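You operate a simulated robot arm through the tools that you are given. There is no shell and no other tool.

You are at the controls of a simulated robot arm. One attempt, no reset.

JOB
Swap the small parcel's blue tag for the purple one.
Fine: clamp the one with the yellow strap first, lay the blue tag on the bench, press the new one down, then open the clamp.

It is judged by the outcome, as a careful person would: the job done as asked, and still so three seconds after it is handed in. It fails if anything else is knocked over, pushed out of place, dropped, spilled or broken.

ROBOT AND FRAMES
A 6-joint arm with a fingered hand, fixed in place. Base frame: the origin is at the foot of the arm, x ahead of it, y to its left, z up; the work surface is at about z = 85. Lengths are in cm, angles in rad, forces in N, time in s.
With the tool pointing down near the work surface it reaches from about 34 to 80 cm from the base axis. Its first joint turns from -2.007 to 2.007 rad. Payload 4 kg.
The tool frame sits at the grasp point between the pads (the TCP): z along the fingers, y along the line on which they close. The tips reach 2.6 cm beyond it. The gripper opens to 16.4 cm. The gripper's body begins 7.3 cm behind the TCP. The gripper is a hand of 5 fingers: y runs from the thumb to the fingers, the wrist lies at [0, 0, -23.9] in the tool frame, and closing takes about 1.5 s.
Orientation is that of the tool frame in the base frame, as a unit quaternion [x, y, z, w]. With the fingers straight down and closing along the base's y, the tool's x points along the base's -x, its y along +y and its z along -z.

CONTROLS
- The arm moves only by the tool step_arm. Its argument "moves" is a list of rows, each a list of 3 entries, a list of its own where there are three numbers: the shift along the base's x, y, z in cm, then the turn, a rotation vector about the base's x, y, z in rad, then the finger opening in cm, from 0 to 16.4. In form: [[[x, y, z], [rx, ry, rz], claw], ...]. A call has 1 to 20 rows; each row shifts and turns the commanded pose from where the row before left it. A row lasts 0.2 s, in which the tool goes at most 5 cm and 0.15 rad; a call with a longer step from one row to the next is refused whole, and so is a gripper value outside its range. A pose out of reach is approached as far as the arm can. The call stops where the force on the tool passes 50 N (or 10 N more than at its start, if that is more) or the arm is blocked; 0.2 s more then pass. Each finger travels about 4.5 cm/s and halts on what it meets, pressing with about 28 N; the grip force reading is that of the motor and also rises with nothing between the fingers. The clock runs only during rows and for 0.2 s after the last one: add rows that do not move to give the fingers time. It gives the time, the measured TCP pose, the force on the tool (base axes), the opening and the grip force at its end, in the units of the frame above (readings bear some noise), with the torque about the TCP (base axes, N m) and any sound that the robot's microphone picked up, and new pictures: "views" is both (left out), scene, wrist or none.
- Cameras (640 x 400 px; columns grow to the right, rows downward): "scene" is fixed at [21.96, -49.98, 145.8]; the picture's right is [0.19, -0.98, 0.00], its down [-0.82, -0.16, -0.55] and it looks along [0.54, 0.11, -0.84] (base axes); focal length 214 px, centre (320, 200). "wrist" rides on the gripper at [5.1, -7, -9.3] in the tool frame; the picture's right is [0.81, 0.59, 0.00], its down [-0.43, 0.59, -0.68] and it looks along [-0.40, 0.55, 0.74] (tool axes); focal length 270 px, centre (320, 200). There is no depth. A picture from a camera that has moved, and an enlarged one, comes with that camera's place and axes in the base frame and with its lens.
- raise_lower(by): slides the trunk up (or, below 0, down) by that many cm; the arm rides with it, the base frame stays. It gives what a move gives, with no picture.
- set_grasp(shape): the hand has 5 fingers and takes this shape, open, in about a second: jaw (thumb against the fingers, like two jaws); tri (thumb and two fingers); tip (a fingertip pinch); poke (one finger out to press); point (the index stretched); flat (the hand flat); cup (the hand cupped); fist (a fist). The gripper value then closes the fingers along that shape, each until it touches; the sizes above hold for jaw. It gives what a move gives, with no picture.
- inspect(camera, box): a new picture of the part [left, top, right, bottom] of that camera's present view, enlarged. The clock stands still meanwhile.
- close_job(): hands the job in; it is judged then, once.

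Places have to be worked out from the pictures, the camera data and where the tool is seen. Open the gripper and draw the arm clear of the work before you hand the job in, unless the task says otherwise.

The tools are called after "Emit:" as name(argument=value, ...) on one line, values as JSON. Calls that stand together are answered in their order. step_arm: Moves the arm, as the interface text tells. Its arguments: {"type":"object","properties":{"moves":{"type":"array","items":{"type":"array"}},"views":{"type":"string","enum":["both","scene","wrist","none"]}},"required":["moves"]} The other tools are called the same way: raise_lower (by) slides the trunk up or down; set_grasp (shape) gives the hand a shape; inspect (camera, box) takes an enlarged picture of a part of a camera's view; close_job () hands the job in.

At the start:

```text
clock: 0.0
tool_pos: [56.12, -44.69, 121.81]
ee_rot: [0.0, 1.0, 0.001, 0.0]
ft_force: [-0.4, 0.0, 0.0]
moment: [-0.04, 0.02, -0.02]
finger_gap: 16.41
grip_force: 0.0
shape: jaw
trunk travel left (down, up): [-80.0, 19.0]
```

scene: 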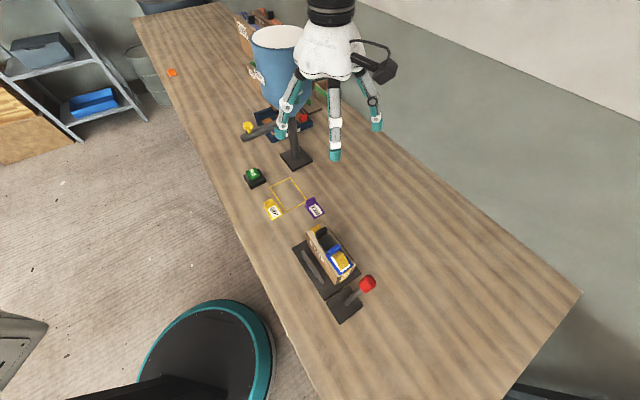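
wrist: 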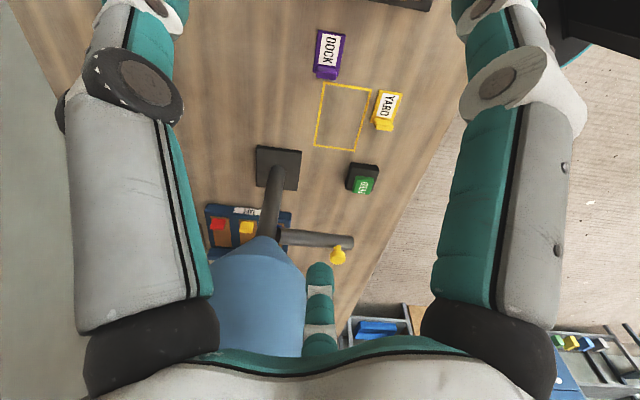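

I start by taking a close look at the parcel, clamp and tags in the scene camera before any move.

Emit:
inspect(camera="scene", box=[240, 160, 400, 330])

Emit:
inspect(camera="scene", box=[285, 215, 385, 325])

Emit:
inspect(camera="scene", box=[220, 0, 380, 170])

Emit:
inspect(camera="wrist", box=[180, 0, 460, 280])

```text
2.35 times, centred on (320, 245) of scene
camera zoom: at [21.96, -49.98, 145.8], right [0.19, -0.98, 0.0], down [-0.82, -0.16, -0.55], along [0.54, 0.11, -0.84], focal length 505 px, centre (320, 94)
```

zoom: 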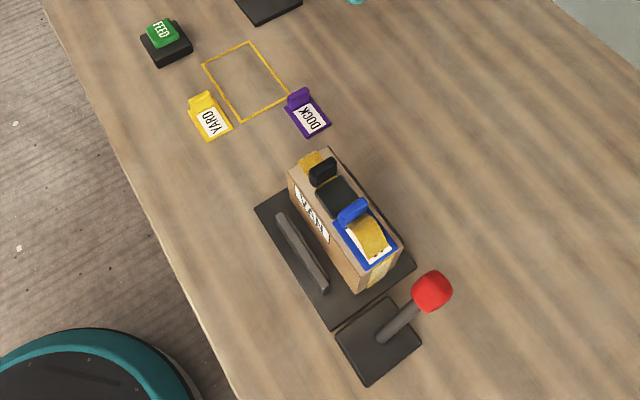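

```text
3.64 times, centred on (335, 270) of scene
camera zoom: at [21.96, -49.98, 145.8], right [0.19, -0.98, 0.0], down [-0.82, -0.16, -0.55], along [0.54, 0.11, -0.84], focal length 780 px, centre (266, -54)
```

zoom: 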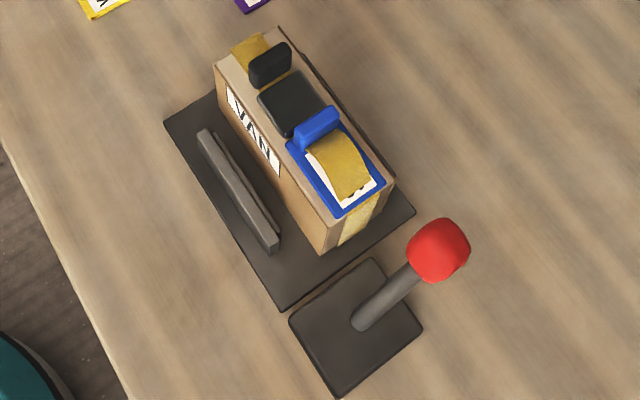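

```text
2.35 times, centred on (300, 85) of scene
camera zoom: at [21.96, -49.98, 145.8], right [0.19, -0.98, 0.0], down [-0.82, -0.16, -0.55], along [0.54, 0.11, -0.84], focal length 505 px, centre (367, 471)
```

zoom: 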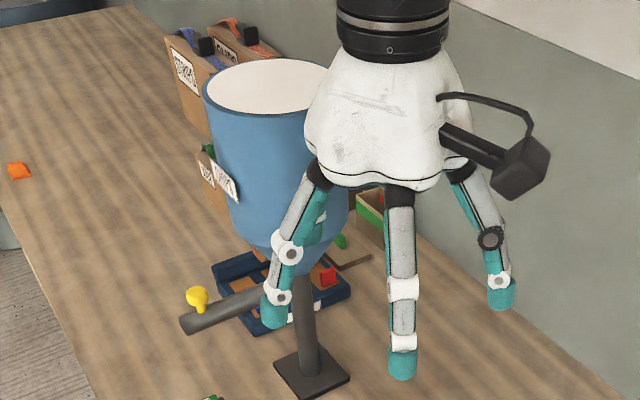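

```text
1.43 times, centred on (320, 140) of wrist
camera zoom: at [50.99, -51.57, 131.31], right [-0.81, 0.59, 0.0], down [0.43, 0.59, 0.68], along [0.4, 0.55, -0.74], focal length 386 px, centre (320, 286)
```

zoom: 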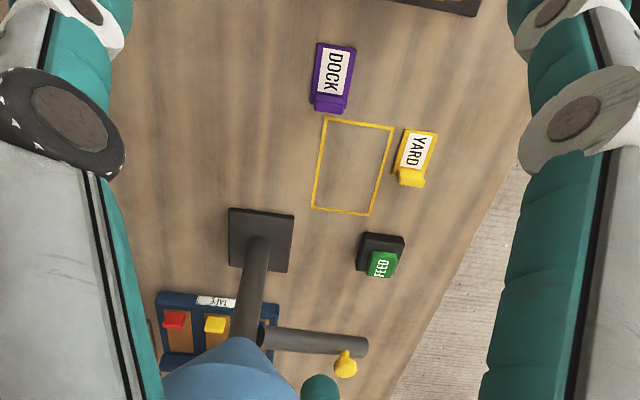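

The yellow-strapped parcel stands in the fixture around (40, -48), the lever with its red ball is near (31..35, -54..-58), and the gap at the near jaw shows the clamp is open. I move the hand up and over the lever so that the wrist camera looks at the fixture.

Emit:
step_arm(moves=[[[-3.3, -1.9, -1.2], [0, 0, 0], 16.4], [[-3.3, -1.9, -1.2], [0, 0, 0], 16.4], [[-3.3, -1.9, -1.2], [0, 0, 0], 16.4], [[-3.3, -1.9, -1.2], [0, 0, 0], 16.4], [[-3.3, -1.9, -1.2], [0, 0, 0], 16.4], [[-3.3, -1.9, -1.2], [0, 0, 0], 16.4], [[-3.3, -1.9, -1.2], [0, 0, 0], 16.4]])

```text
clock: 1.6
tool_pos: [33.05, -57.84, 113.33]
ee_rot: [0.0, 1.0, 0.0, 0.0]
ft_force: [-0.4, -0.3, -0.1]
moment: [0.01, -0.02, 0.02]
finger_gap: 16.39
grip_force: 0.0
shape: jaw
trunk travel left (down, up): [-80.0, 19.0]
camera wrist: at [27.8, -64.74, 122.82], right [-0.81, 0.59, 0.0], down [0.43, 0.59, 0.68], along [0.4, 0.55, -0.74], focal length 270 px, centre (320, 200)
```

scene: 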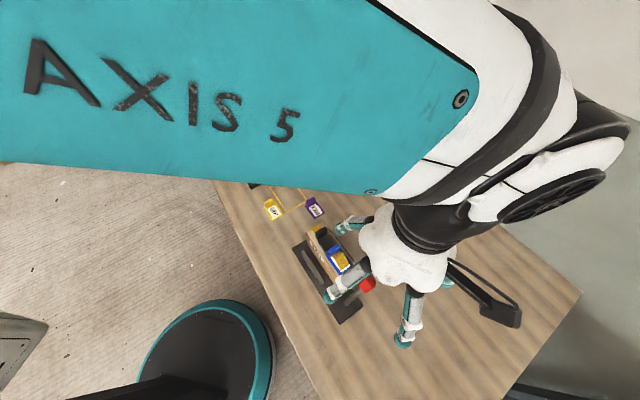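
wrist: 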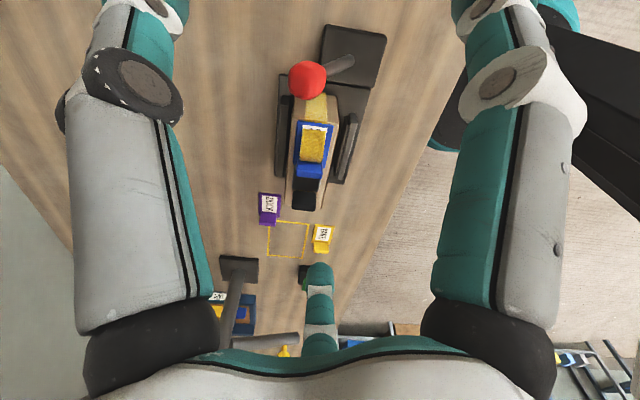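

Emit:
inspect(camera="wrist", box=[250, 10, 410, 220])

Emit:
inspect(camera="wrist", box=[270, 80, 370, 220])

```text
1.90 times, centred on (330, 115) of wrist
camera zoom: at [27.8, -64.74, 122.82], right [-0.81, 0.59, 0.0], down [0.43, 0.59, 0.68], along [0.4, 0.55, -0.74], focal length 515 px, centre (301, 362)
```

zoom: 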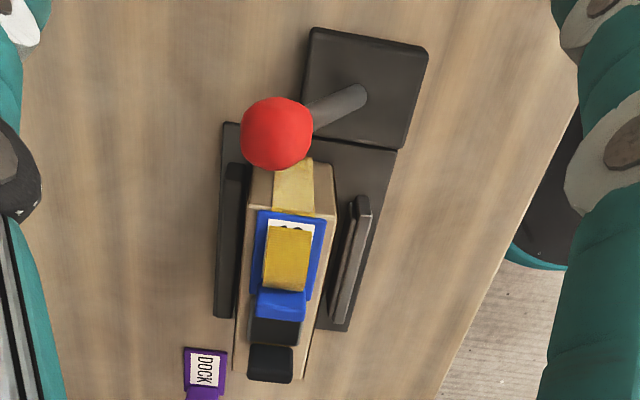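

```text
2.86 times, centred on (320, 150) of wrist
camera zoom: at [27.8, -64.74, 122.82], right [-0.81, 0.59, 0.0], down [0.43, 0.59, 0.68], along [0.4, 0.55, -0.74], focal length 772 px, centre (320, 343)
```

zoom: 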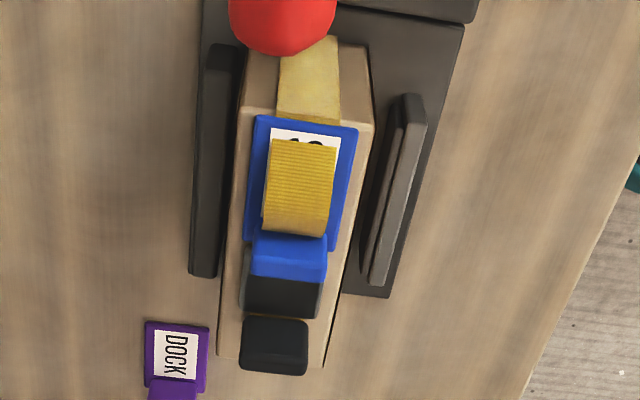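

The strap flap lies over part of the blue tag, so I zoom tighter on it from the wrist and look at the lever too.

Emit:
inspect(camera="wrist", box=[285, 110, 345, 215])

Emit:
inspect(camera="scene", box=[300, 220, 360, 280])

Emit:
inspect(camera="wrist", box=[260, 15, 400, 105])

Emit:
inspect(camera="wrist", box=[240, 180, 350, 270])

```text
3.81 times, centred on (315, 162) of wrist
camera zoom: at [27.8, -64.74, 122.82], right [-0.81, 0.59, 0.0], down [0.43, 0.59, 0.68], along [0.4, 0.55, -0.74], focal length 1030 px, centre (339, 343)
```

zoom: 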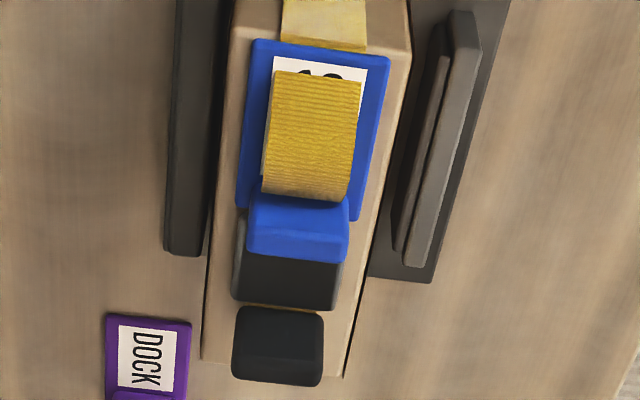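

```text
6.67 times, centred on (330, 250) of scene
camera zoom: at [21.96, -49.98, 145.8], right [0.19, -0.98, 0.0], down [-0.82, -0.16, -0.55], along [0.54, 0.11, -0.84], focal length 1430 px, centre (253, -133)
```

zoom: 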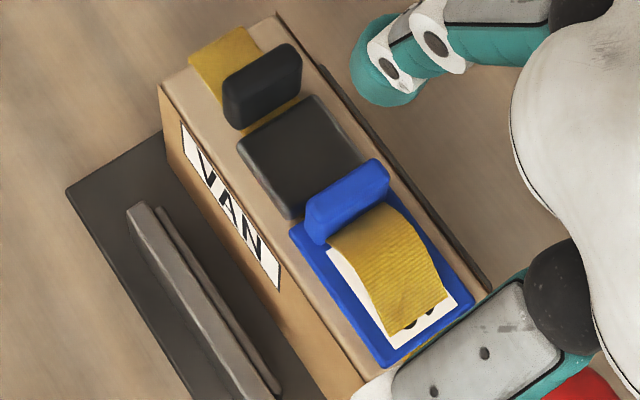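

```text
4.44 times, centred on (330, 60) of wrist
camera zoom: at [27.8, -64.74, 122.82], right [-0.81, 0.59, 0.0], down [0.43, 0.59, 0.68], along [0.4, 0.55, -0.74], focal length 1201 px, centre (276, 822)
```

zoom: 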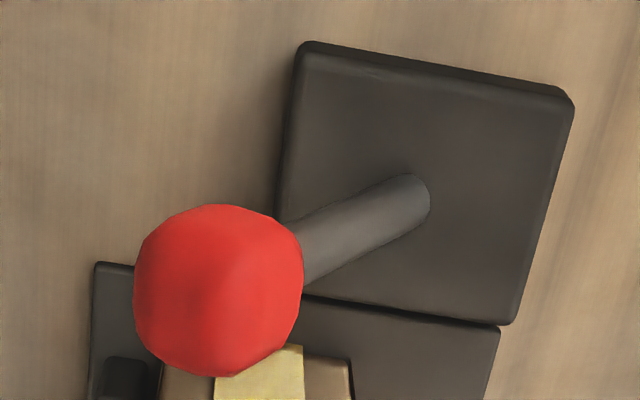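

```text
4.44 times, centred on (295, 225) of wrist
camera zoom: at [27.8, -64.74, 122.82], right [-0.81, 0.59, 0.0], down [0.43, 0.59, 0.68], along [0.4, 0.55, -0.74], focal length 1201 px, centre (431, 89)
```

zoom: 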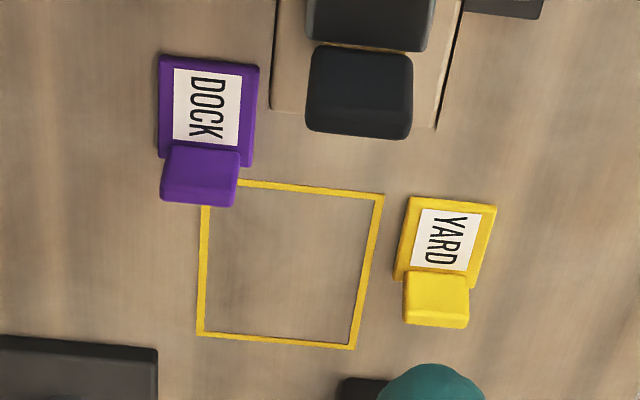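

The tag is a plate with an upright grip tab, and a ribbed yellow strap tail is draped over it. Before touching anything I check how the hand looks when partly closed here in free space, since the fingers appear spread out.

Emit:
step_arm(moves=[[[0, 0, 0], [0, 0, 0], 6], [[0, 0, 0], [0, 0, 0], 6], [[0, 0, 0], [0, 0, 0], 6], [[0, 0, 0], [0, 0, 0], 6], [[0, 0, 0], [0, 0, 0], 6], [[0, 0, 0], [0, 0, 0], 6], [[0, 0, 0], [0, 0, 0], 6]])

Emit:
inspect(camera="scene", box=[300, 190, 480, 370])

```text
clock: 3.2
tool_pos: [32.98, -57.77, 113.44]
ee_rot: [0.0, 1.0, -0.001, 0.0]
ft_force: [0.7, 0.4, -1.0]
moment: [0.0, 0.01, 0.0]
finger_gap: 6.07
grip_force: 0.0
shape: jaw
trunk travel left (down, up): [-80.0, 19.0]
camera wrist: at [27.91, -64.67, 122.83], right [-0.81, 0.59, 0.0], down [0.43, 0.59, 0.68], along [0.4, 0.55, -0.74], focal length 270 px, centre (320, 200)
```

scene: 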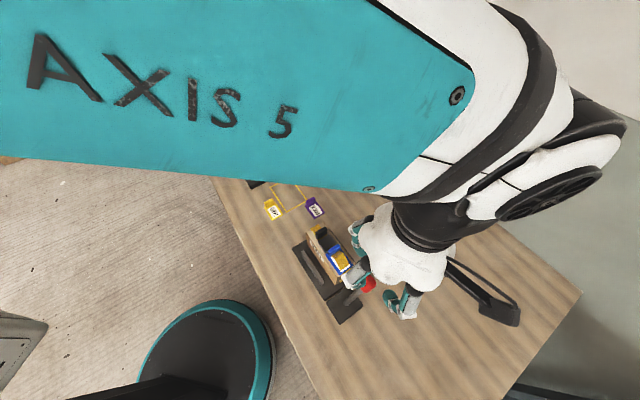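
wrist: 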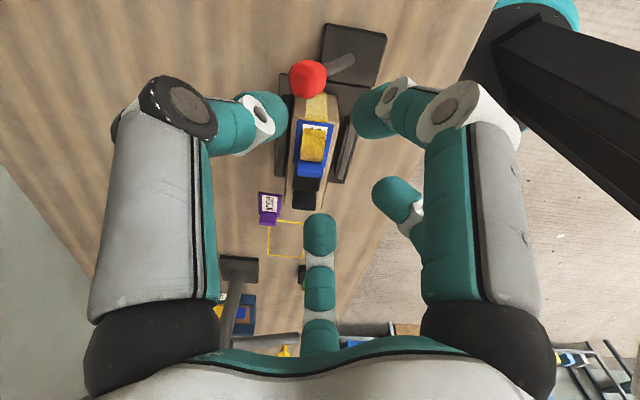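

```text
2.22 times, centred on (390, 280) of scene
camera zoom: at [21.96, -49.98, 145.8], right [0.19, -0.98, 0.0], down [-0.82, -0.16, -0.55], along [0.54, 0.11, -0.84], focal length 477 px, centre (164, 22)
```

zoom: 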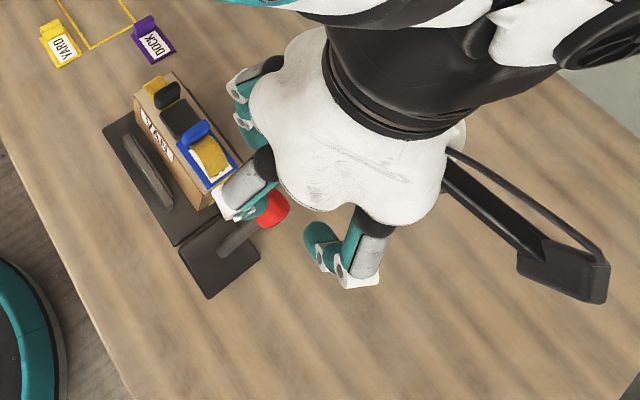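

With five digits arranged radially, "jaw" is bulky for small things. I look at the tip shape (and later poke) here in free space to choose the right ones.

Emit:
set_grasp(shape="tip")

Emit:
inspect(camera="wrist", box=[0, 0, 640, 400])

Emit:
inspect(camera="scene", box=[300, 190, 480, 370])

Emit:
set_grasp(shape="tri")

Emit:
inspect(camera="wrist", box=[0, 0, 640, 400])

Emit:
inspect(camera="scene", box=[300, 190, 480, 370])

```text
clock: 4.1
tool_pos: [32.95, -57.82, 113.33]
ee_rot: [-0.001, 1.0, 0.0, 0.0]
ft_force: [-0.2, -0.2, 0.6]
moment: [0.01, -0.01, 0.02]
finger_gap: 16.36
grip_force: 0.1
shape: tip
trunk travel left (down, up): [-80.0, 19.0]
```

```text
1.00 times, centred on (320, 200) of wrist (not enlarged: the box is as wide or as high as the picture)
camera zoom: at [27.91, -64.67, 122.83], right [-0.81, 0.59, 0.0], down [0.43, 0.59, 0.68], along [0.4, 0.55, -0.74], focal length 270 px, centre (320, 200)
```

zoom: 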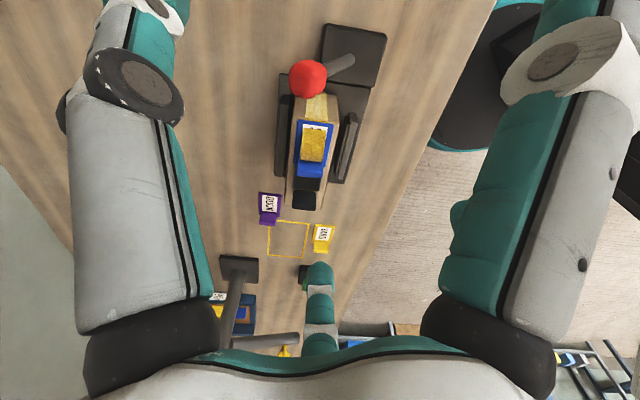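

```text
2.22 times, centred on (390, 280) of scene
camera zoom: at [21.96, -49.98, 145.8], right [0.19, -0.98, 0.0], down [-0.82, -0.16, -0.55], along [0.54, 0.11, -0.84], focal length 477 px, centre (164, 22)
```

zoom: 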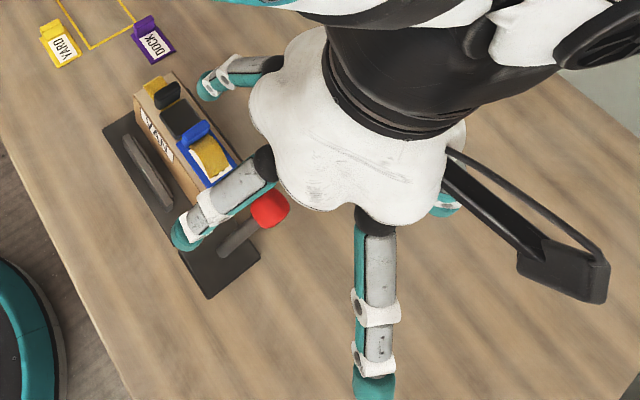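

```text
clock: 5.0
tool_pos: [33.05, -57.86, 113.43]
ee_rot: [0.0, 1.0, 0.0, 0.0]
ft_force: [0.2, -0.1, -0.6]
moment: [0.0, 0.01, 0.02]
finger_gap: 16.38
grip_force: 0.1
shape: tri
trunk travel left (down, up): [-80.0, 19.0]
```

```text
1.00 times, centred on (320, 200) of wrist (not enlarged: the box is as wide or as high as the picture)
camera zoom: at [27.91, -64.67, 122.83], right [-0.81, 0.59, 0.0], down [0.43, 0.59, 0.68], along [0.4, 0.55, -0.74], focal length 270 px, centre (320, 200)
```

zoom: 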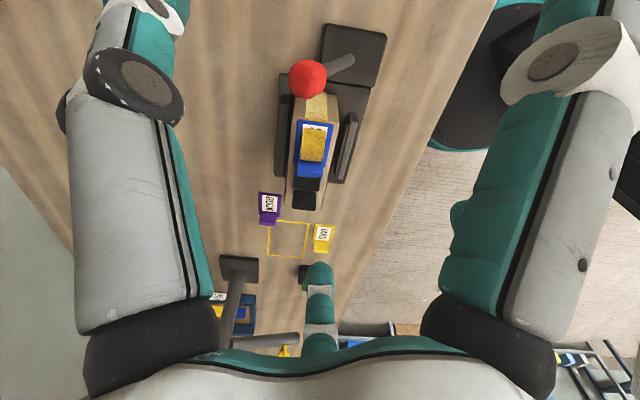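

```text
2.22 times, centred on (390, 280) of scene
camera zoom: at [21.96, -49.98, 145.8], right [0.19, -0.98, 0.0], down [-0.82, -0.16, -0.55], along [0.54, 0.11, -0.84], focal length 477 px, centre (164, 22)
```

zoom: 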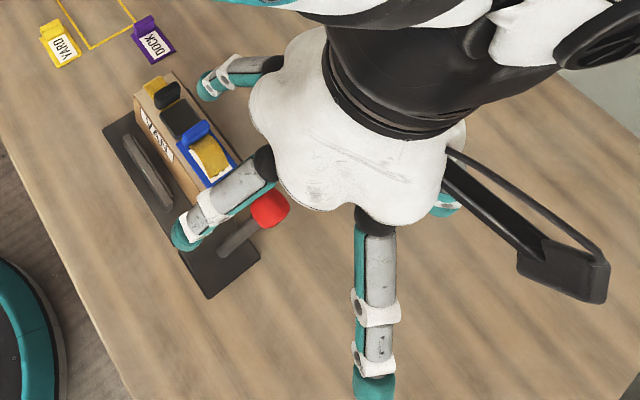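

Open, tip and tri look alike; I check poke, and how tip looks when nearly closed.

Emit:
set_grasp(shape="poke")

Emit:
inspect(camera="wrist", box=[0, 0, 640, 400])

Emit:
inspect(camera="scene", box=[300, 190, 480, 370])

Emit:
set_grasp(shape="tip")

Emit:
step_arm(moves=[[[0, 0, 0], [0, 0, 0], 2], [[0, 0, 0], [0, 0, 0], 2], [[0, 0, 0], [0, 0, 0], 2], [[0, 0, 0], [0, 0, 0], 2], [[0, 0, 0], [0, 0, 0], 2], [[0, 0, 0], [0, 0, 0], 2], [[0, 0, 0], [0, 0, 0], 2], [[0, 0, 0], [0, 0, 0], 2], [[0, 0, 0], [0, 0, 0], 2]])

Emit:
inspect(camera="scene", box=[300, 190, 480, 370])

```text
clock: 5.9
tool_pos: [33.0, -57.85, 113.44]
ee_rot: [0.0, 1.0, 0.0, 0.0]
ft_force: [0.6, 0.5, 0.0]
moment: [-0.01, 0.01, 0.0]
finger_gap: 0.0
grip_force: 0.1
shape: poke
trunk travel left (down, up): [-80.0, 19.0]
```

```text
1.00 times, centred on (320, 200) of wrist (not enlarged: the box is as wide or as high as the picture)
camera zoom: at [27.91, -64.67, 122.83], right [-0.81, 0.59, 0.0], down [0.43, 0.59, 0.68], along [0.4, 0.55, -0.74], focal length 270 px, centre (320, 200)
```

zoom: 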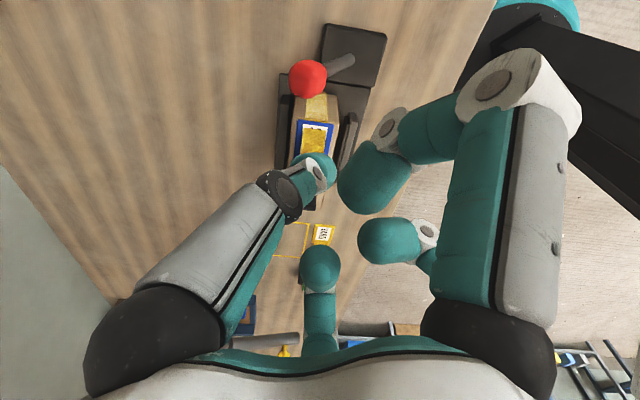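

```text
2.22 times, centred on (390, 280) of scene
camera zoom: at [21.96, -49.98, 145.8], right [0.19, -0.98, 0.0], down [-0.82, -0.16, -0.55], along [0.54, 0.11, -0.84], focal length 477 px, centre (164, 22)
```

zoom: 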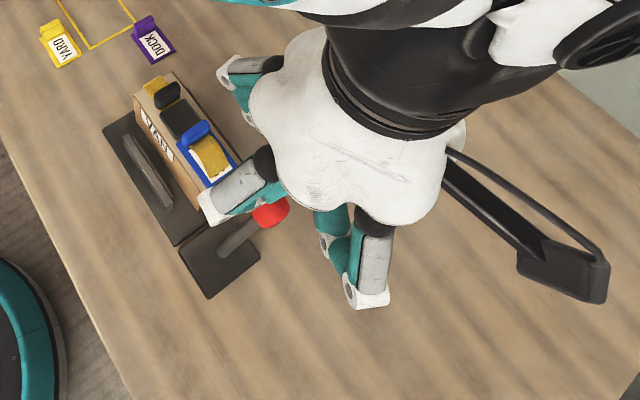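

```text
clock: 6.8
tool_pos: [33.0, -57.79, 113.44]
ee_rot: [0.0, 1.0, 0.001, 0.0]
ft_force: [0.1, -0.6, -0.6]
moment: [0.01, 0.01, 0.02]
finger_gap: 16.4
grip_force: 0.1
shape: tip
trunk travel left (down, up): [-80.0, 19.0]
```

```text
clock: 8.8
tool_pos: [33.07, -57.69, 113.42]
ee_rot: [-0.001, 1.0, 0.0, 0.0]
ft_force: [0.2, 0.4, -0.4]
moment: [0.02, -0.01, 0.02]
finger_gap: 2.05
grip_force: 0.1
shape: tip
trunk travel left (down, up): [-80.0, 19.0]
camera wrist: at [27.91, -64.67, 122.83], right [-0.81, 0.59, 0.0], down [0.43, 0.59, 0.68], along [0.4, 0.55, -0.74], focal length 270 px, centre (320, 200)
```

scene: 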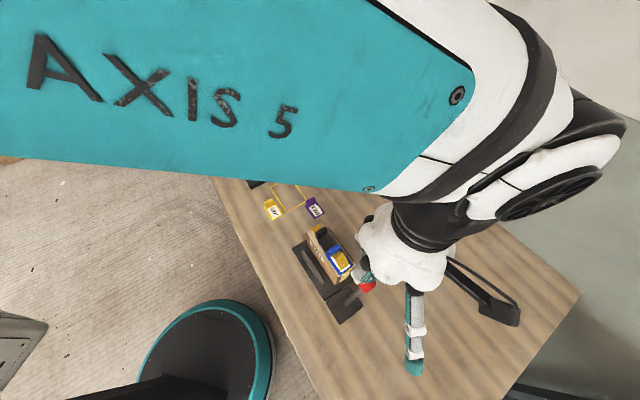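
wrist: 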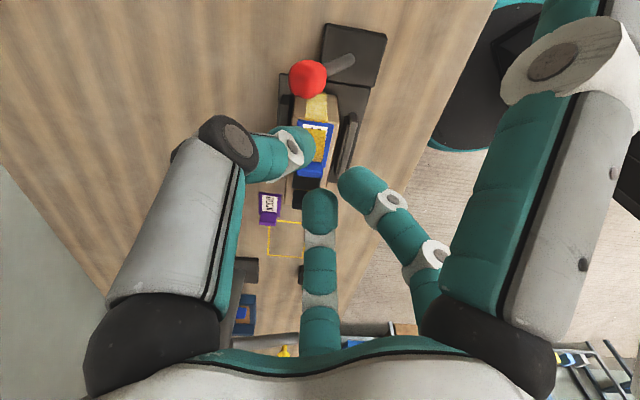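

```text
2.22 times, centred on (390, 280) of scene
camera zoom: at [21.96, -49.98, 145.8], right [0.19, -0.98, 0.0], down [-0.82, -0.16, -0.55], along [0.54, 0.11, -0.84], focal length 477 px, centre (164, 22)
```

zoom: 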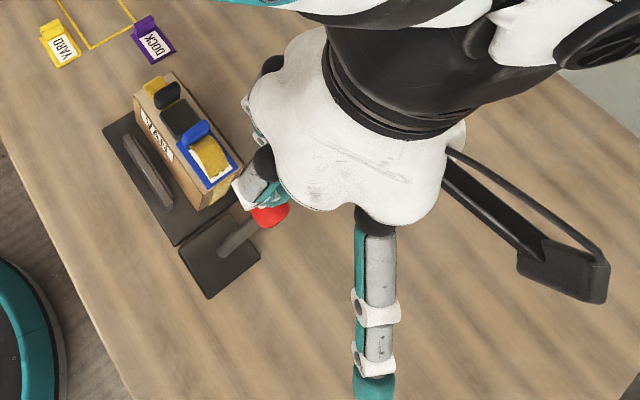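

The hand is a radial five-digit one; jaw closes all digits around the centre, which suits caging the lever ball, and tip pinches with the thumb and two fingers. I open the hand, turn it about 80° and look at the tag from the side to understand the strap tail.

Emit:
step_arm(moves=[[[1.0, 0.15, 0], [0, 0, 0.141], 16.4], [[1.0, 0.15, 0], [0, 0, 0.141], 16.4], [[1.0, 0.15, -0.8], [0, 0, 0.141], 16.4], [[1.0, 0.15, -0.8], [0, 0, 0.141], 16.4], [[1.0, 0.15, -0.8], [0, 0, 0.141], 16.4], [[1.0, 0.15, -0.8], [0, 0, 0.141], 16.4], [[1.0, 0.15, -0.8], [0, 0, 0.141], 16.4], [[1.0, 0.15, -0.8], [0, 0, 0.141], 16.4], [[1.0, 0.15, -0.8], [0, 0, 0.141], 16.4], [[1.0, 0.15, -0.8], [0, 0, 0.141], 16.4]])

Emit:
inspect(camera="wrist", box=[200, 50, 440, 250])

```text
clock: 11.0
tool_pos: [52.69, -41.59, 104.75]
ee_rot: [-0.463, 0.88, -0.075, -0.079]
ft_force: [0.0, 0.9, 0.3]
moment: [0.0, -0.04, -0.05]
finger_gap: 16.38
grip_force: 0.0
shape: tip
out of reach, approached as far as the arm can: row 3, 4, 5, 6, 7, 8, 9, 10
trunk travel left (down, up): [-80.0, 19.0]
camera wrist: at [56.05, -47.55, 115.52], right [-0.94, -0.32, 0.13], down [-0.2, 0.82, 0.54], along [-0.28, 0.48, -0.83], focal length 270 px, centre (320, 200)
```

scene: 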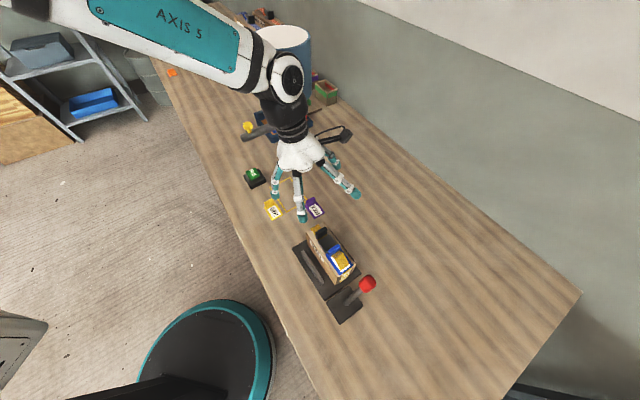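
wrist: 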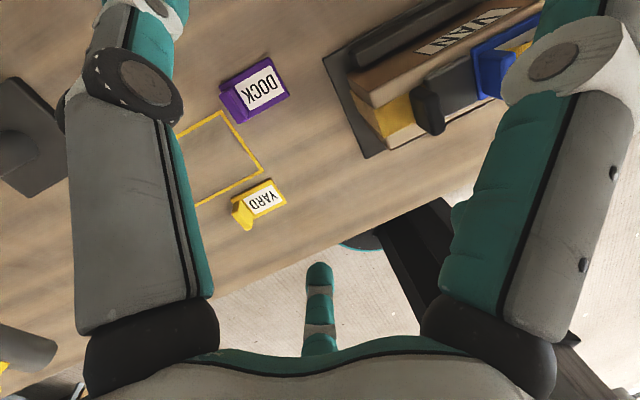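

```text
2.00 times, centred on (320, 150) of wrist
camera zoom: at [56.05, -47.55, 115.52], right [-0.94, -0.32, 0.13], down [-0.2, 0.82, 0.54], along [-0.28, 0.48, -0.83], focal length 541 px, centre (320, 300)
```

zoom: 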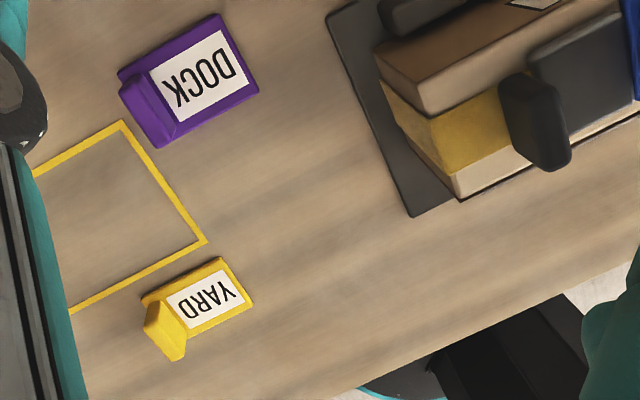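

That turn direction ran into a joint limit and the arm settled at a compromise pose. I make a null move to see whether the commanded pose is still out of reach before correcting.

Emit:
step_arm(moves=[[[0, 0, 0], [0, 0, 0], 16.4]], views="none")

```text
clock: 11.4
tool_pos: [52.55, -41.71, 104.91]
ee_rot: [-0.462, 0.88, -0.074, -0.078]
ft_force: [0.0, 0.3, -1.4]
moment: [0.01, 0.03, 0.01]
finger_gap: 16.38
grip_force: 0.0
shape: tip
trunk travel left (down, up): [-80.0, 19.0]
```

The commanded pose resets to the measured one, so I turn back the other way to vertical while rising a bit.

Emit:
step_arm(moves=[[[0, 0, 1.5], [0.022, -0.0233, -0.138], 16.4], [[0, 0, 1.5], [0.022, -0.0233, -0.138], 16.4], [[0, 0, 1.5], [0.022, -0.0233, -0.138], 16.4], [[0, 0, 1.5], [0.022, -0.0233, -0.138], 16.4], [[0, 0, 1.0], [0.022, -0.0233, -0.138], 16.4], [[-1, -1, 0], [0.022, -0.0233, -0.138], 16.4], [[-1, -1, 0], [0.022, -0.0233, -0.138], 16.4]], views="none")

```text
clock: 13.0
tool_pos: [50.55, -43.55, 111.55]
ee_rot: [-0.011, 1.0, 0.004, 0.018]
ft_force: [-0.3, -0.1, 0.3]
moment: [0.0, -0.03, 0.01]
finger_gap: 16.38
grip_force: 0.1
shape: tip
trunk travel left (down, up): [-80.0, 19.0]
```

Vertical again. Now I turn the other way (−99°) and move so the wrist camera looks across the parcel from its near side.

Emit:
step_arm(moves=[[[-1.37, -0.13, 0], [-0.004, 0.018, -0.14], 16.4], [[-1.37, -0.13, 0], [-0.004, 0.018, -0.14], 16.4], [[-1.37, -0.13, 0], [0, 0, -0.144], 16.4], [[-1.37, -0.13, 0], [0, 0, -0.144], 16.4], [[-1.37, -0.13, 0], [0, 0, -0.144], 16.4], [[-1.37, -0.13, -0.8], [0, 0, -0.144], 16.4], [[-1.37, -0.13, -0.8], [0, 0, -0.144], 16.4], [[-1.37, -0.13, -0.8], [0, 0, -0.144], 16.4], [[-1.37, -0.13, -0.8], [0, 0, -0.144], 16.4], [[-1.37, -0.13, -0.8], [0, 0, -0.144], 16.4], [[-1.37, -0.13, -0.8], [0, 0, -0.144], 16.4], [[-1.37, -0.13, -0.8], [0, 0, -0.144], 16.4]])

Emit:
inspect(camera="wrist", box=[200, 50, 440, 250])

```text
clock: 15.6
tool_pos: [33.93, -44.99, 106.13]
ee_rot: [0.75, 0.661, -0.002, -0.002]
ft_force: [0.1, -0.1, 0.2]
moment: [-0.01, -0.02, 0.02]
finger_gap: 16.35
grip_force: 0.1
shape: tip
trunk travel left (down, up): [-80.0, 19.0]
camera wrist: at [27.67, -38.97, 115.6], right [0.69, 0.73, 0.0], down [0.54, -0.5, 0.67], along [0.49, -0.47, -0.74], focal length 270 px, centre (320, 200)
```

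scene: 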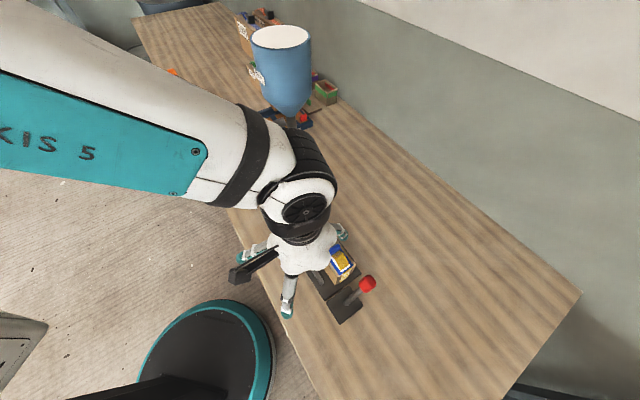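
wrist: 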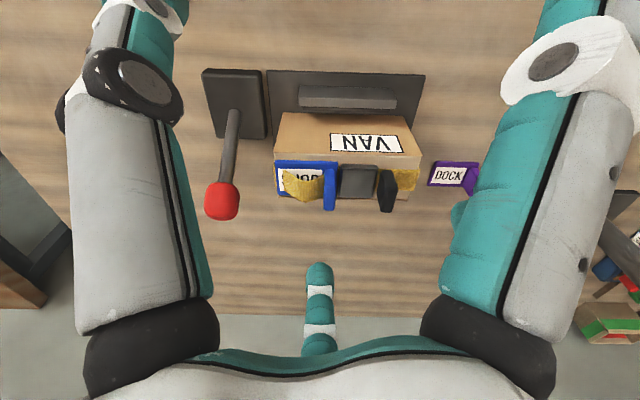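

```text
2.00 times, centred on (320, 150) of wrist
camera zoom: at [27.67, -38.97, 115.6], right [0.69, 0.73, 0.0], down [0.54, -0.5, 0.67], along [0.49, -0.47, -0.74], focal length 541 px, centre (320, 300)
```

zoom: 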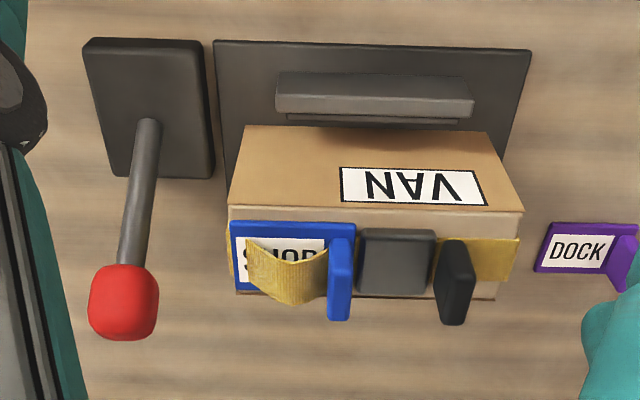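

This view shows the fixture well: near jaw with a gap, lever leaning to the far side, strap tail arching over the blue tag up to its tab. I zoom in on the tag.

Emit:
inspect(camera="wrist", box=[265, 145, 345, 220])

Emit:
inspect(camera="wrist", box=[330, 145, 425, 220])

Emit:
inspect(camera="scene", box=[320, 235, 380, 290])

```text
5.33 times, centred on (305, 182) of wrist
camera zoom: at [27.67, -38.97, 115.6], right [0.69, 0.73, 0.0], down [0.54, -0.5, 0.67], along [0.49, -0.47, -0.74], focal length 1442 px, centre (400, 293)
```

zoom: 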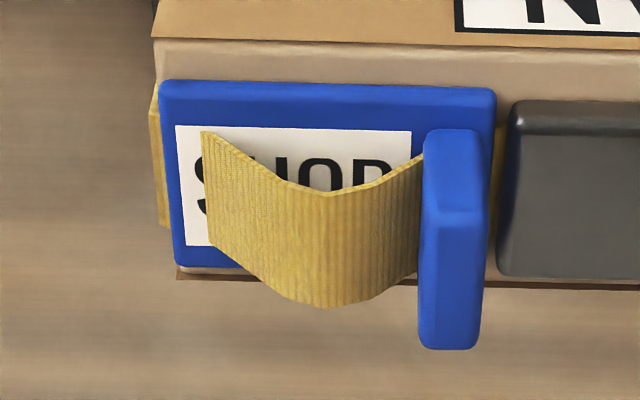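

```text
5.33 times, centred on (378, 182) of wrist
camera zoom: at [27.67, -38.97, 115.6], right [0.69, 0.73, 0.0], down [0.54, -0.5, 0.67], along [0.49, -0.47, -0.74], focal length 1442 px, centre (13, 293)
```

zoom: 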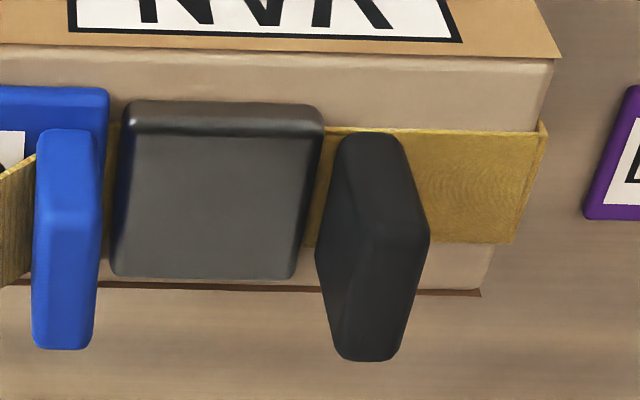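

```text
7.27 times, centred on (350, 262) of scene
camera zoom: at [21.96, -49.98, 145.8], right [0.19, -0.98, 0.0], down [-0.82, -0.16, -0.55], along [0.54, 0.11, -0.84], focal length 1560 px, centre (102, -254)
```

zoom: 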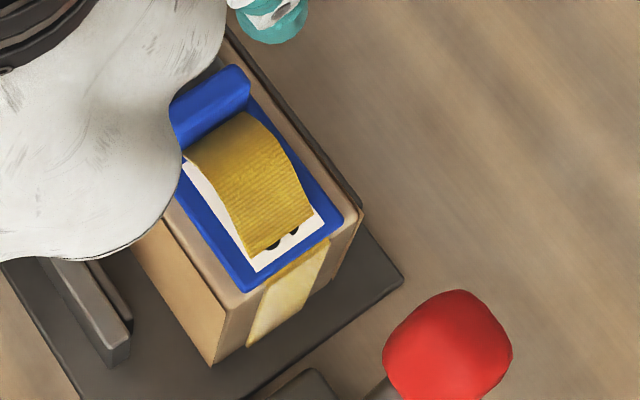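

The tab stands at about (40.2, -49.7), z 95–97.2, and the ball at (34.2, -58.2, 96), so the lever swings across the parcel. I switch to jaw and bring the hand above the ball turned to −45°, where no digit points at the parcel.

Emit:
set_grasp(shape="jaw")

Emit:
step_arm(moves=[[[0.03, -1.5, 0.6], [0, 0, 0.13], 16.4], [[0.03, -1.95, 0.6], [0, 0, 0.13], 14], [[0.03, -1.95, 0.6], [0, 0, 0.13], 12], [[0.03, -1.95, 0.1], [0, 0, 0.13], 10], [[0.03, -1.95, 0], [0, 0, 0.13], 7.5], [[0.03, -1.95, 0], [0, 0, 0.13], 7.5], [[0.03, -1.95, 0], [0, 0, 0.132], 7.5], [[0, 0, 0], [0, 0, 0], 7.5]])

```text
clock: 16.5
tool_pos: [33.92, -44.94, 106.22]
ee_rot: [0.749, 0.662, -0.002, -0.002]
ft_force: [-0.1, -0.3, 0.2]
moment: [0.0, 0.02, 0.01]
finger_gap: 16.42
grip_force: 0.0
shape: jaw
trunk travel left (down, up): [-80.0, 19.0]
```

```text
clock: 18.3
tool_pos: [34.48, -57.88, 108.0]
ee_rot: [0.382, 0.924, -0.003, 0.001]
ft_force: [0.5, -1.0, -0.2]
moment: [0.02, -0.01, 0.04]
finger_gap: 7.54
grip_force: 0.0
shape: jaw
trunk travel left (down, up): [-80.0, 19.0]
camera wrist: at [25.9, -59.26, 117.55], right [-0.16, 0.99, 0.0], down [0.73, 0.12, 0.68], along [0.67, 0.1, -0.74], focal length 270 px, centre (320, 200)
```

scene: 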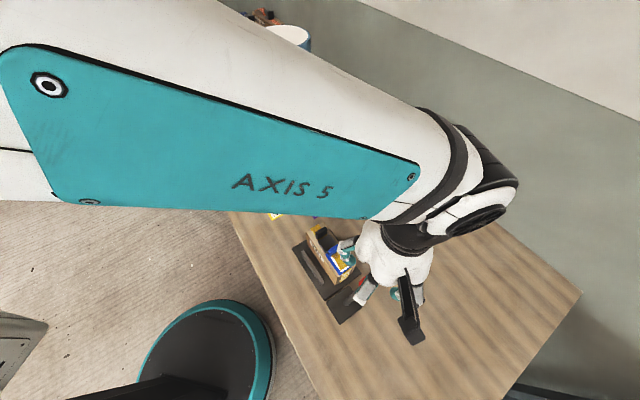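
wrist: 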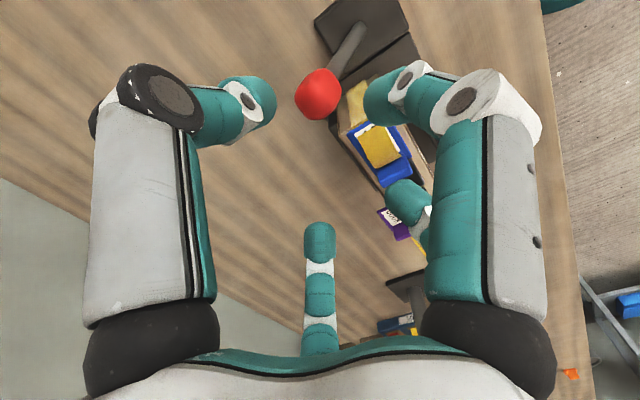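

Ball re-measured at (34.05, -58.15, 96.1), and the digits sit at radius ~4.5 around the tool axis. I descend around the ball, biased 0.7 cm away from the parcel end.

Emit:
step_arm(moves=[[[-0.45, -0.4, -1.5], [0, 0, 0], 7.5], [[-0.45, -0.35, -2], [0, 0, 0], 7.5], [[0, 0, -2], [0, 0, 0], 7.5], [[0, 0, -2], [0, 0, 0], 7.5], [[0, 0, -1.8], [0, 0, 0], 7.5], [[0, 0, -1.3], [0, 0, 0], 7.5]])

Emit:
inspect(camera="scene", box=[300, 210, 440, 350])

```text
clock: 19.7
tool_pos: [33.51, -59.25, 97.26]
ee_rot: [0.381, 0.924, -0.002, 0.0]
ft_force: [1.0, 0.4, -0.3]
moment: [0.02, 0.01, 0.0]
finger_gap: 7.54
grip_force: 0.0
shape: jaw
trunk travel left (down, up): [-80.0, 19.0]
camera wrist: at [24.91, -60.38, 106.67], right [-0.16, 0.99, 0.0], down [0.73, 0.12, 0.68], along [0.67, 0.1, -0.74], focal length 270 px, centre (320, 200)
```

scene: 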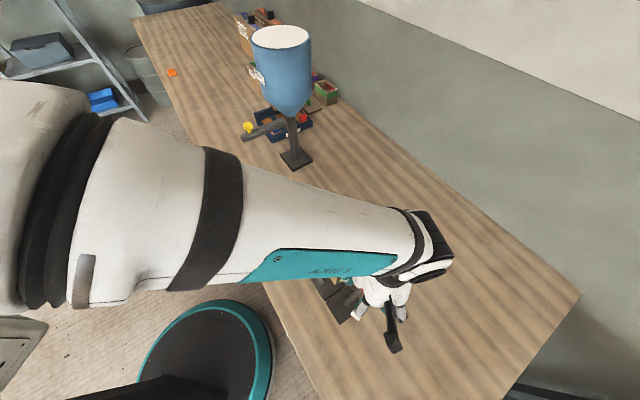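
wrist: 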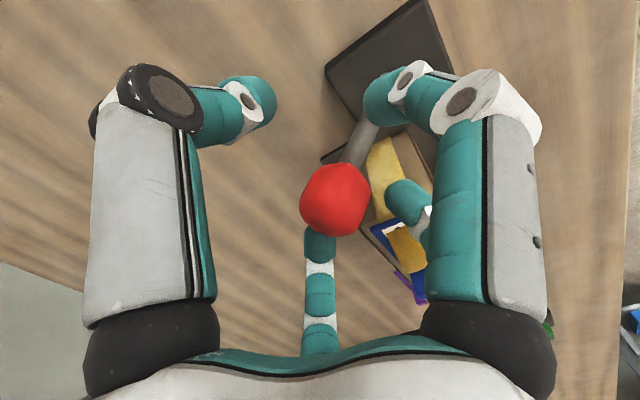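

```text
2.86 times, centred on (370, 280) of scene
camera zoom: at [21.96, -49.98, 145.8], right [0.19, -0.98, 0.0], down [-0.82, -0.16, -0.55], along [0.54, 0.11, -0.84], focal length 613 px, centre (177, -29)
```

zoom: 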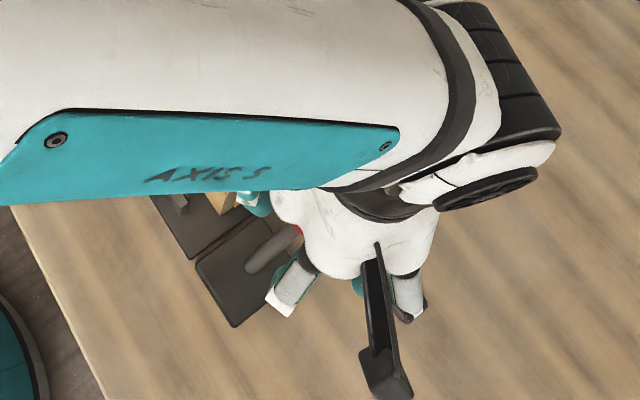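

Ball is 1.2 cm off the hand's centre toward the parcel. I centre on it and close the cage to 5 cm around the 3.6 cm ball.

Emit:
step_arm(moves=[[[0.4, 0.4, 0.1], [0, 0, 0], 7.5], [[0.4, 0.4, 0.1], [0, 0, 0], 6.5], [[0, 0, 0], [0, 0, 0], 5.5], [[0, 0, 0], [0, 0, 0], 5], [[0, 0, 0], [0, 0, 0], 5]])

```text
clock: 20.9
tool_pos: [34.22, -58.19, 97.55]
ee_rot: [0.382, 0.924, -0.003, 0.0]
ft_force: [0.0, 0.1, 0.1]
moment: [0.0, 0.04, 0.01]
finger_gap: 5.06
grip_force: 0.0
shape: jaw
trunk travel left (down, up): [-80.0, 19.0]
camera wrist: at [25.67, -59.43, 107.02], right [-0.16, 0.99, 0.0], down [0.73, 0.12, 0.68], along [0.67, 0.1, -0.74], focal length 270 px, centre (320, 200)
```

scene: 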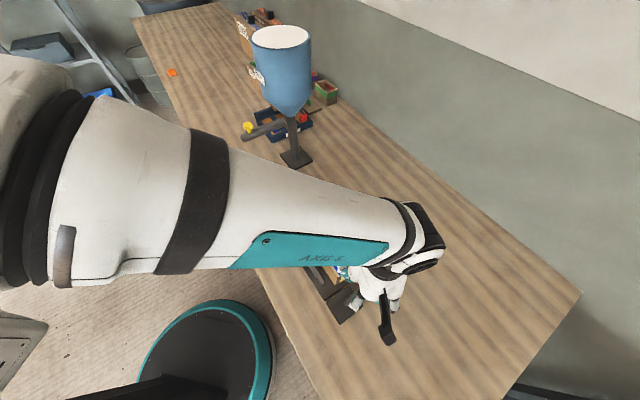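
wrist: 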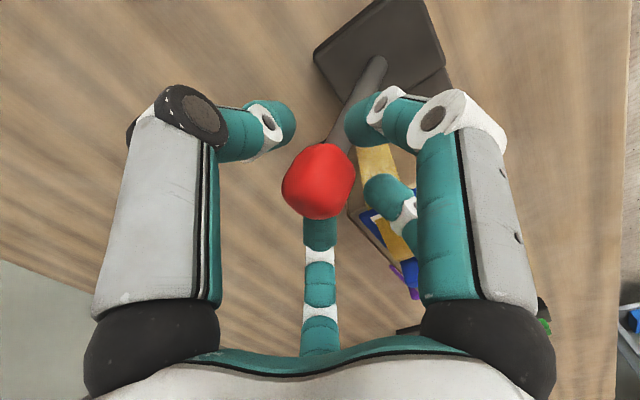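

Ball is centred in the cage. I push it toward the near side (−x, +y) in small steps following the arc, watching the force.

Emit:
step_arm(moves=[[[-0.5, 0.5, 0.1], [0, 0, 0], 5], [[-0.5, 0.5, 0.3], [0, 0, 0], 5], [[-0.5, 0.5, 0.25], [0, 0, 0], 5], [[-0.5, 0.5, 0.2], [0, 0, 0], 5]])

```text
clock: 21.9
tool_pos: [32.29, -56.12, 98.5]
ee_rot: [0.383, 0.924, -0.003, 0.0]
ft_force: [0.3, -0.3, -0.6]
moment: [-0.02, -0.01, 0.01]
finger_gap: 5.04
grip_force: 0.0
shape: jaw
trunk travel left (down, up): [-80.0, 19.0]
camera wrist: at [23.74, -57.35, 107.87], right [-0.16, 0.99, 0.0], down [0.73, 0.12, 0.68], along [0.67, 0.1, -0.74], focal length 270 px, centre (320, 200)
```

scene: 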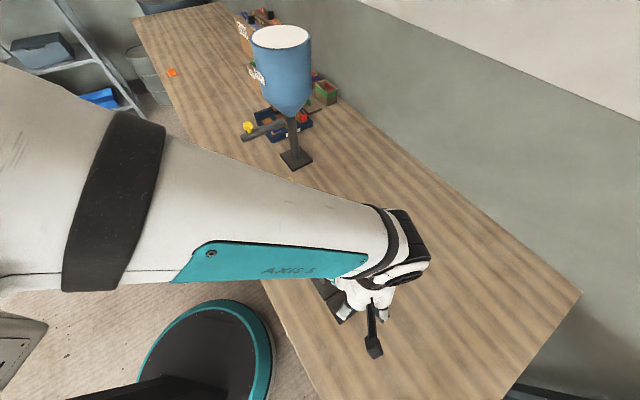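
wrist: 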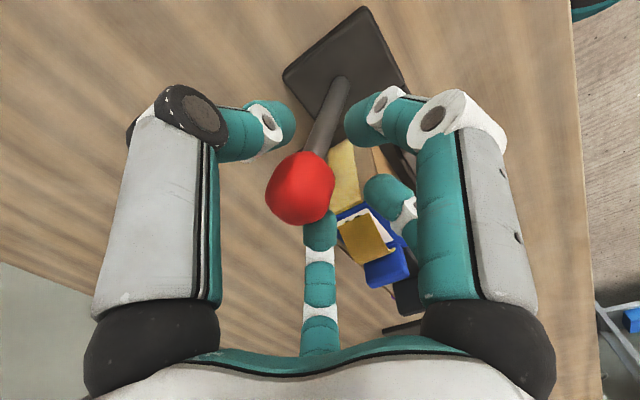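

The ball follows with almost no force. I continue along the arc.

Emit:
step_arm(moves=[[[-0.6, 0.6, 0.15], [0, 0, 0], 5], [[-0.6, 0.6, 0.1], [0, 0, 0], 5], [[-0.6, 0.6, 0.05], [0, 0, 0], 5], [[-0.6, 0.6, 0], [0, 0, 0], 5], [[-0.6, 0.6, -0.05], [0, 0, 0], 5]])

```text
clock: 23.1
tool_pos: [29.24, -53.22, 98.73]
ee_rot: [0.382, 0.924, -0.003, 0.0]
ft_force: [0.3, -0.3, -0.1]
moment: [-0.03, 0.0, -0.01]
finger_gap: 5.04
grip_force: 0.0
shape: jaw
trunk travel left (down, up): [-80.0, 19.0]
camera wrist: at [20.65, -54.39, 108.15], right [-0.16, 0.99, 0.0], down [0.73, 0.12, 0.68], along [0.67, 0.1, -0.74], focal length 270 px, centre (320, 200)
```

scene: 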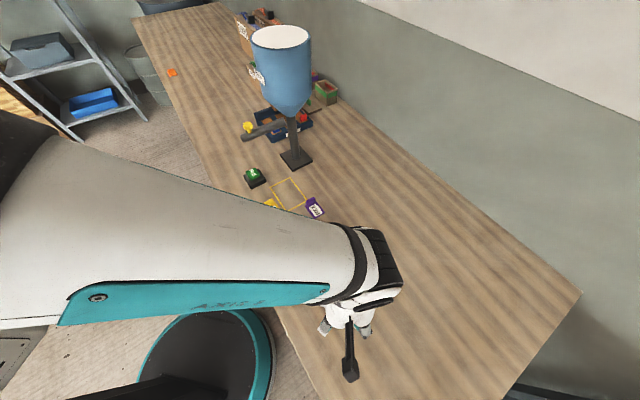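
wrist: 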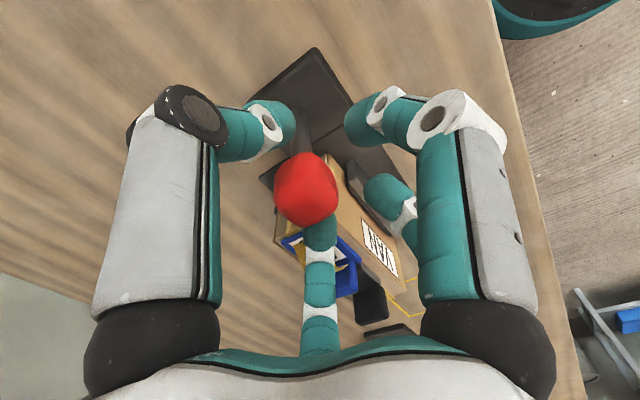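

The lever is just past vertical and the near jaw has moved up toward the parcel. I continue, now following the arc down.

Emit:
step_arm(moves=[[[-0.5, 0.5, -0.1], [0, 0, 0], 5], [[-0.5, 0.5, -0.15], [0, 0, 0], 5], [[-0.5, 0.5, -0.2], [0, 0, 0], 5], [[-0.5, 0.5, -0.25], [0, 0, 0], 5]])

```text
clock: 24.1
tool_pos: [27.18, -51.11, 97.95]
ee_rot: [0.382, 0.924, -0.002, -0.001]
ft_force: [-2.0, 0.6, -0.3]
moment: [0.02, 0.01, -0.01]
finger_gap: 5.04
grip_force: 0.1
shape: jaw
trunk travel left (down, up): [-80.0, 19.0]
camera wrist: at [18.66, -52.36, 107.38], right [-0.16, 0.99, 0.0], down [0.73, 0.12, 0.68], along [0.67, 0.1, -0.74], focal length 270 px, centre (320, 200)
```

scene: 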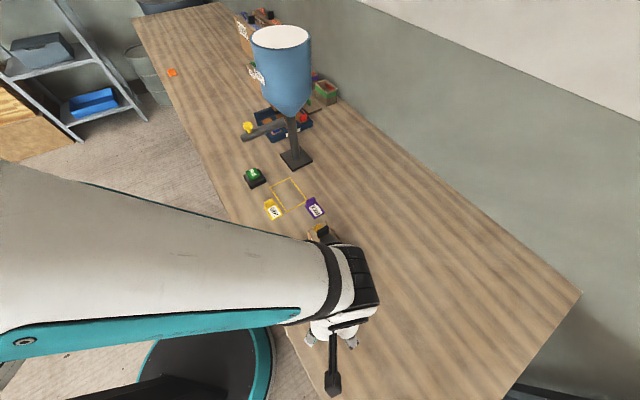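
wrist: 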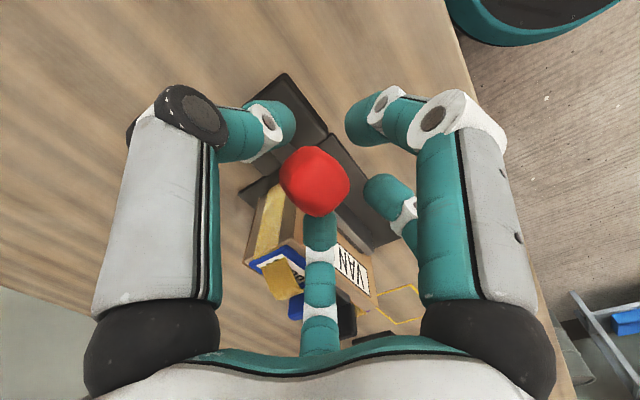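

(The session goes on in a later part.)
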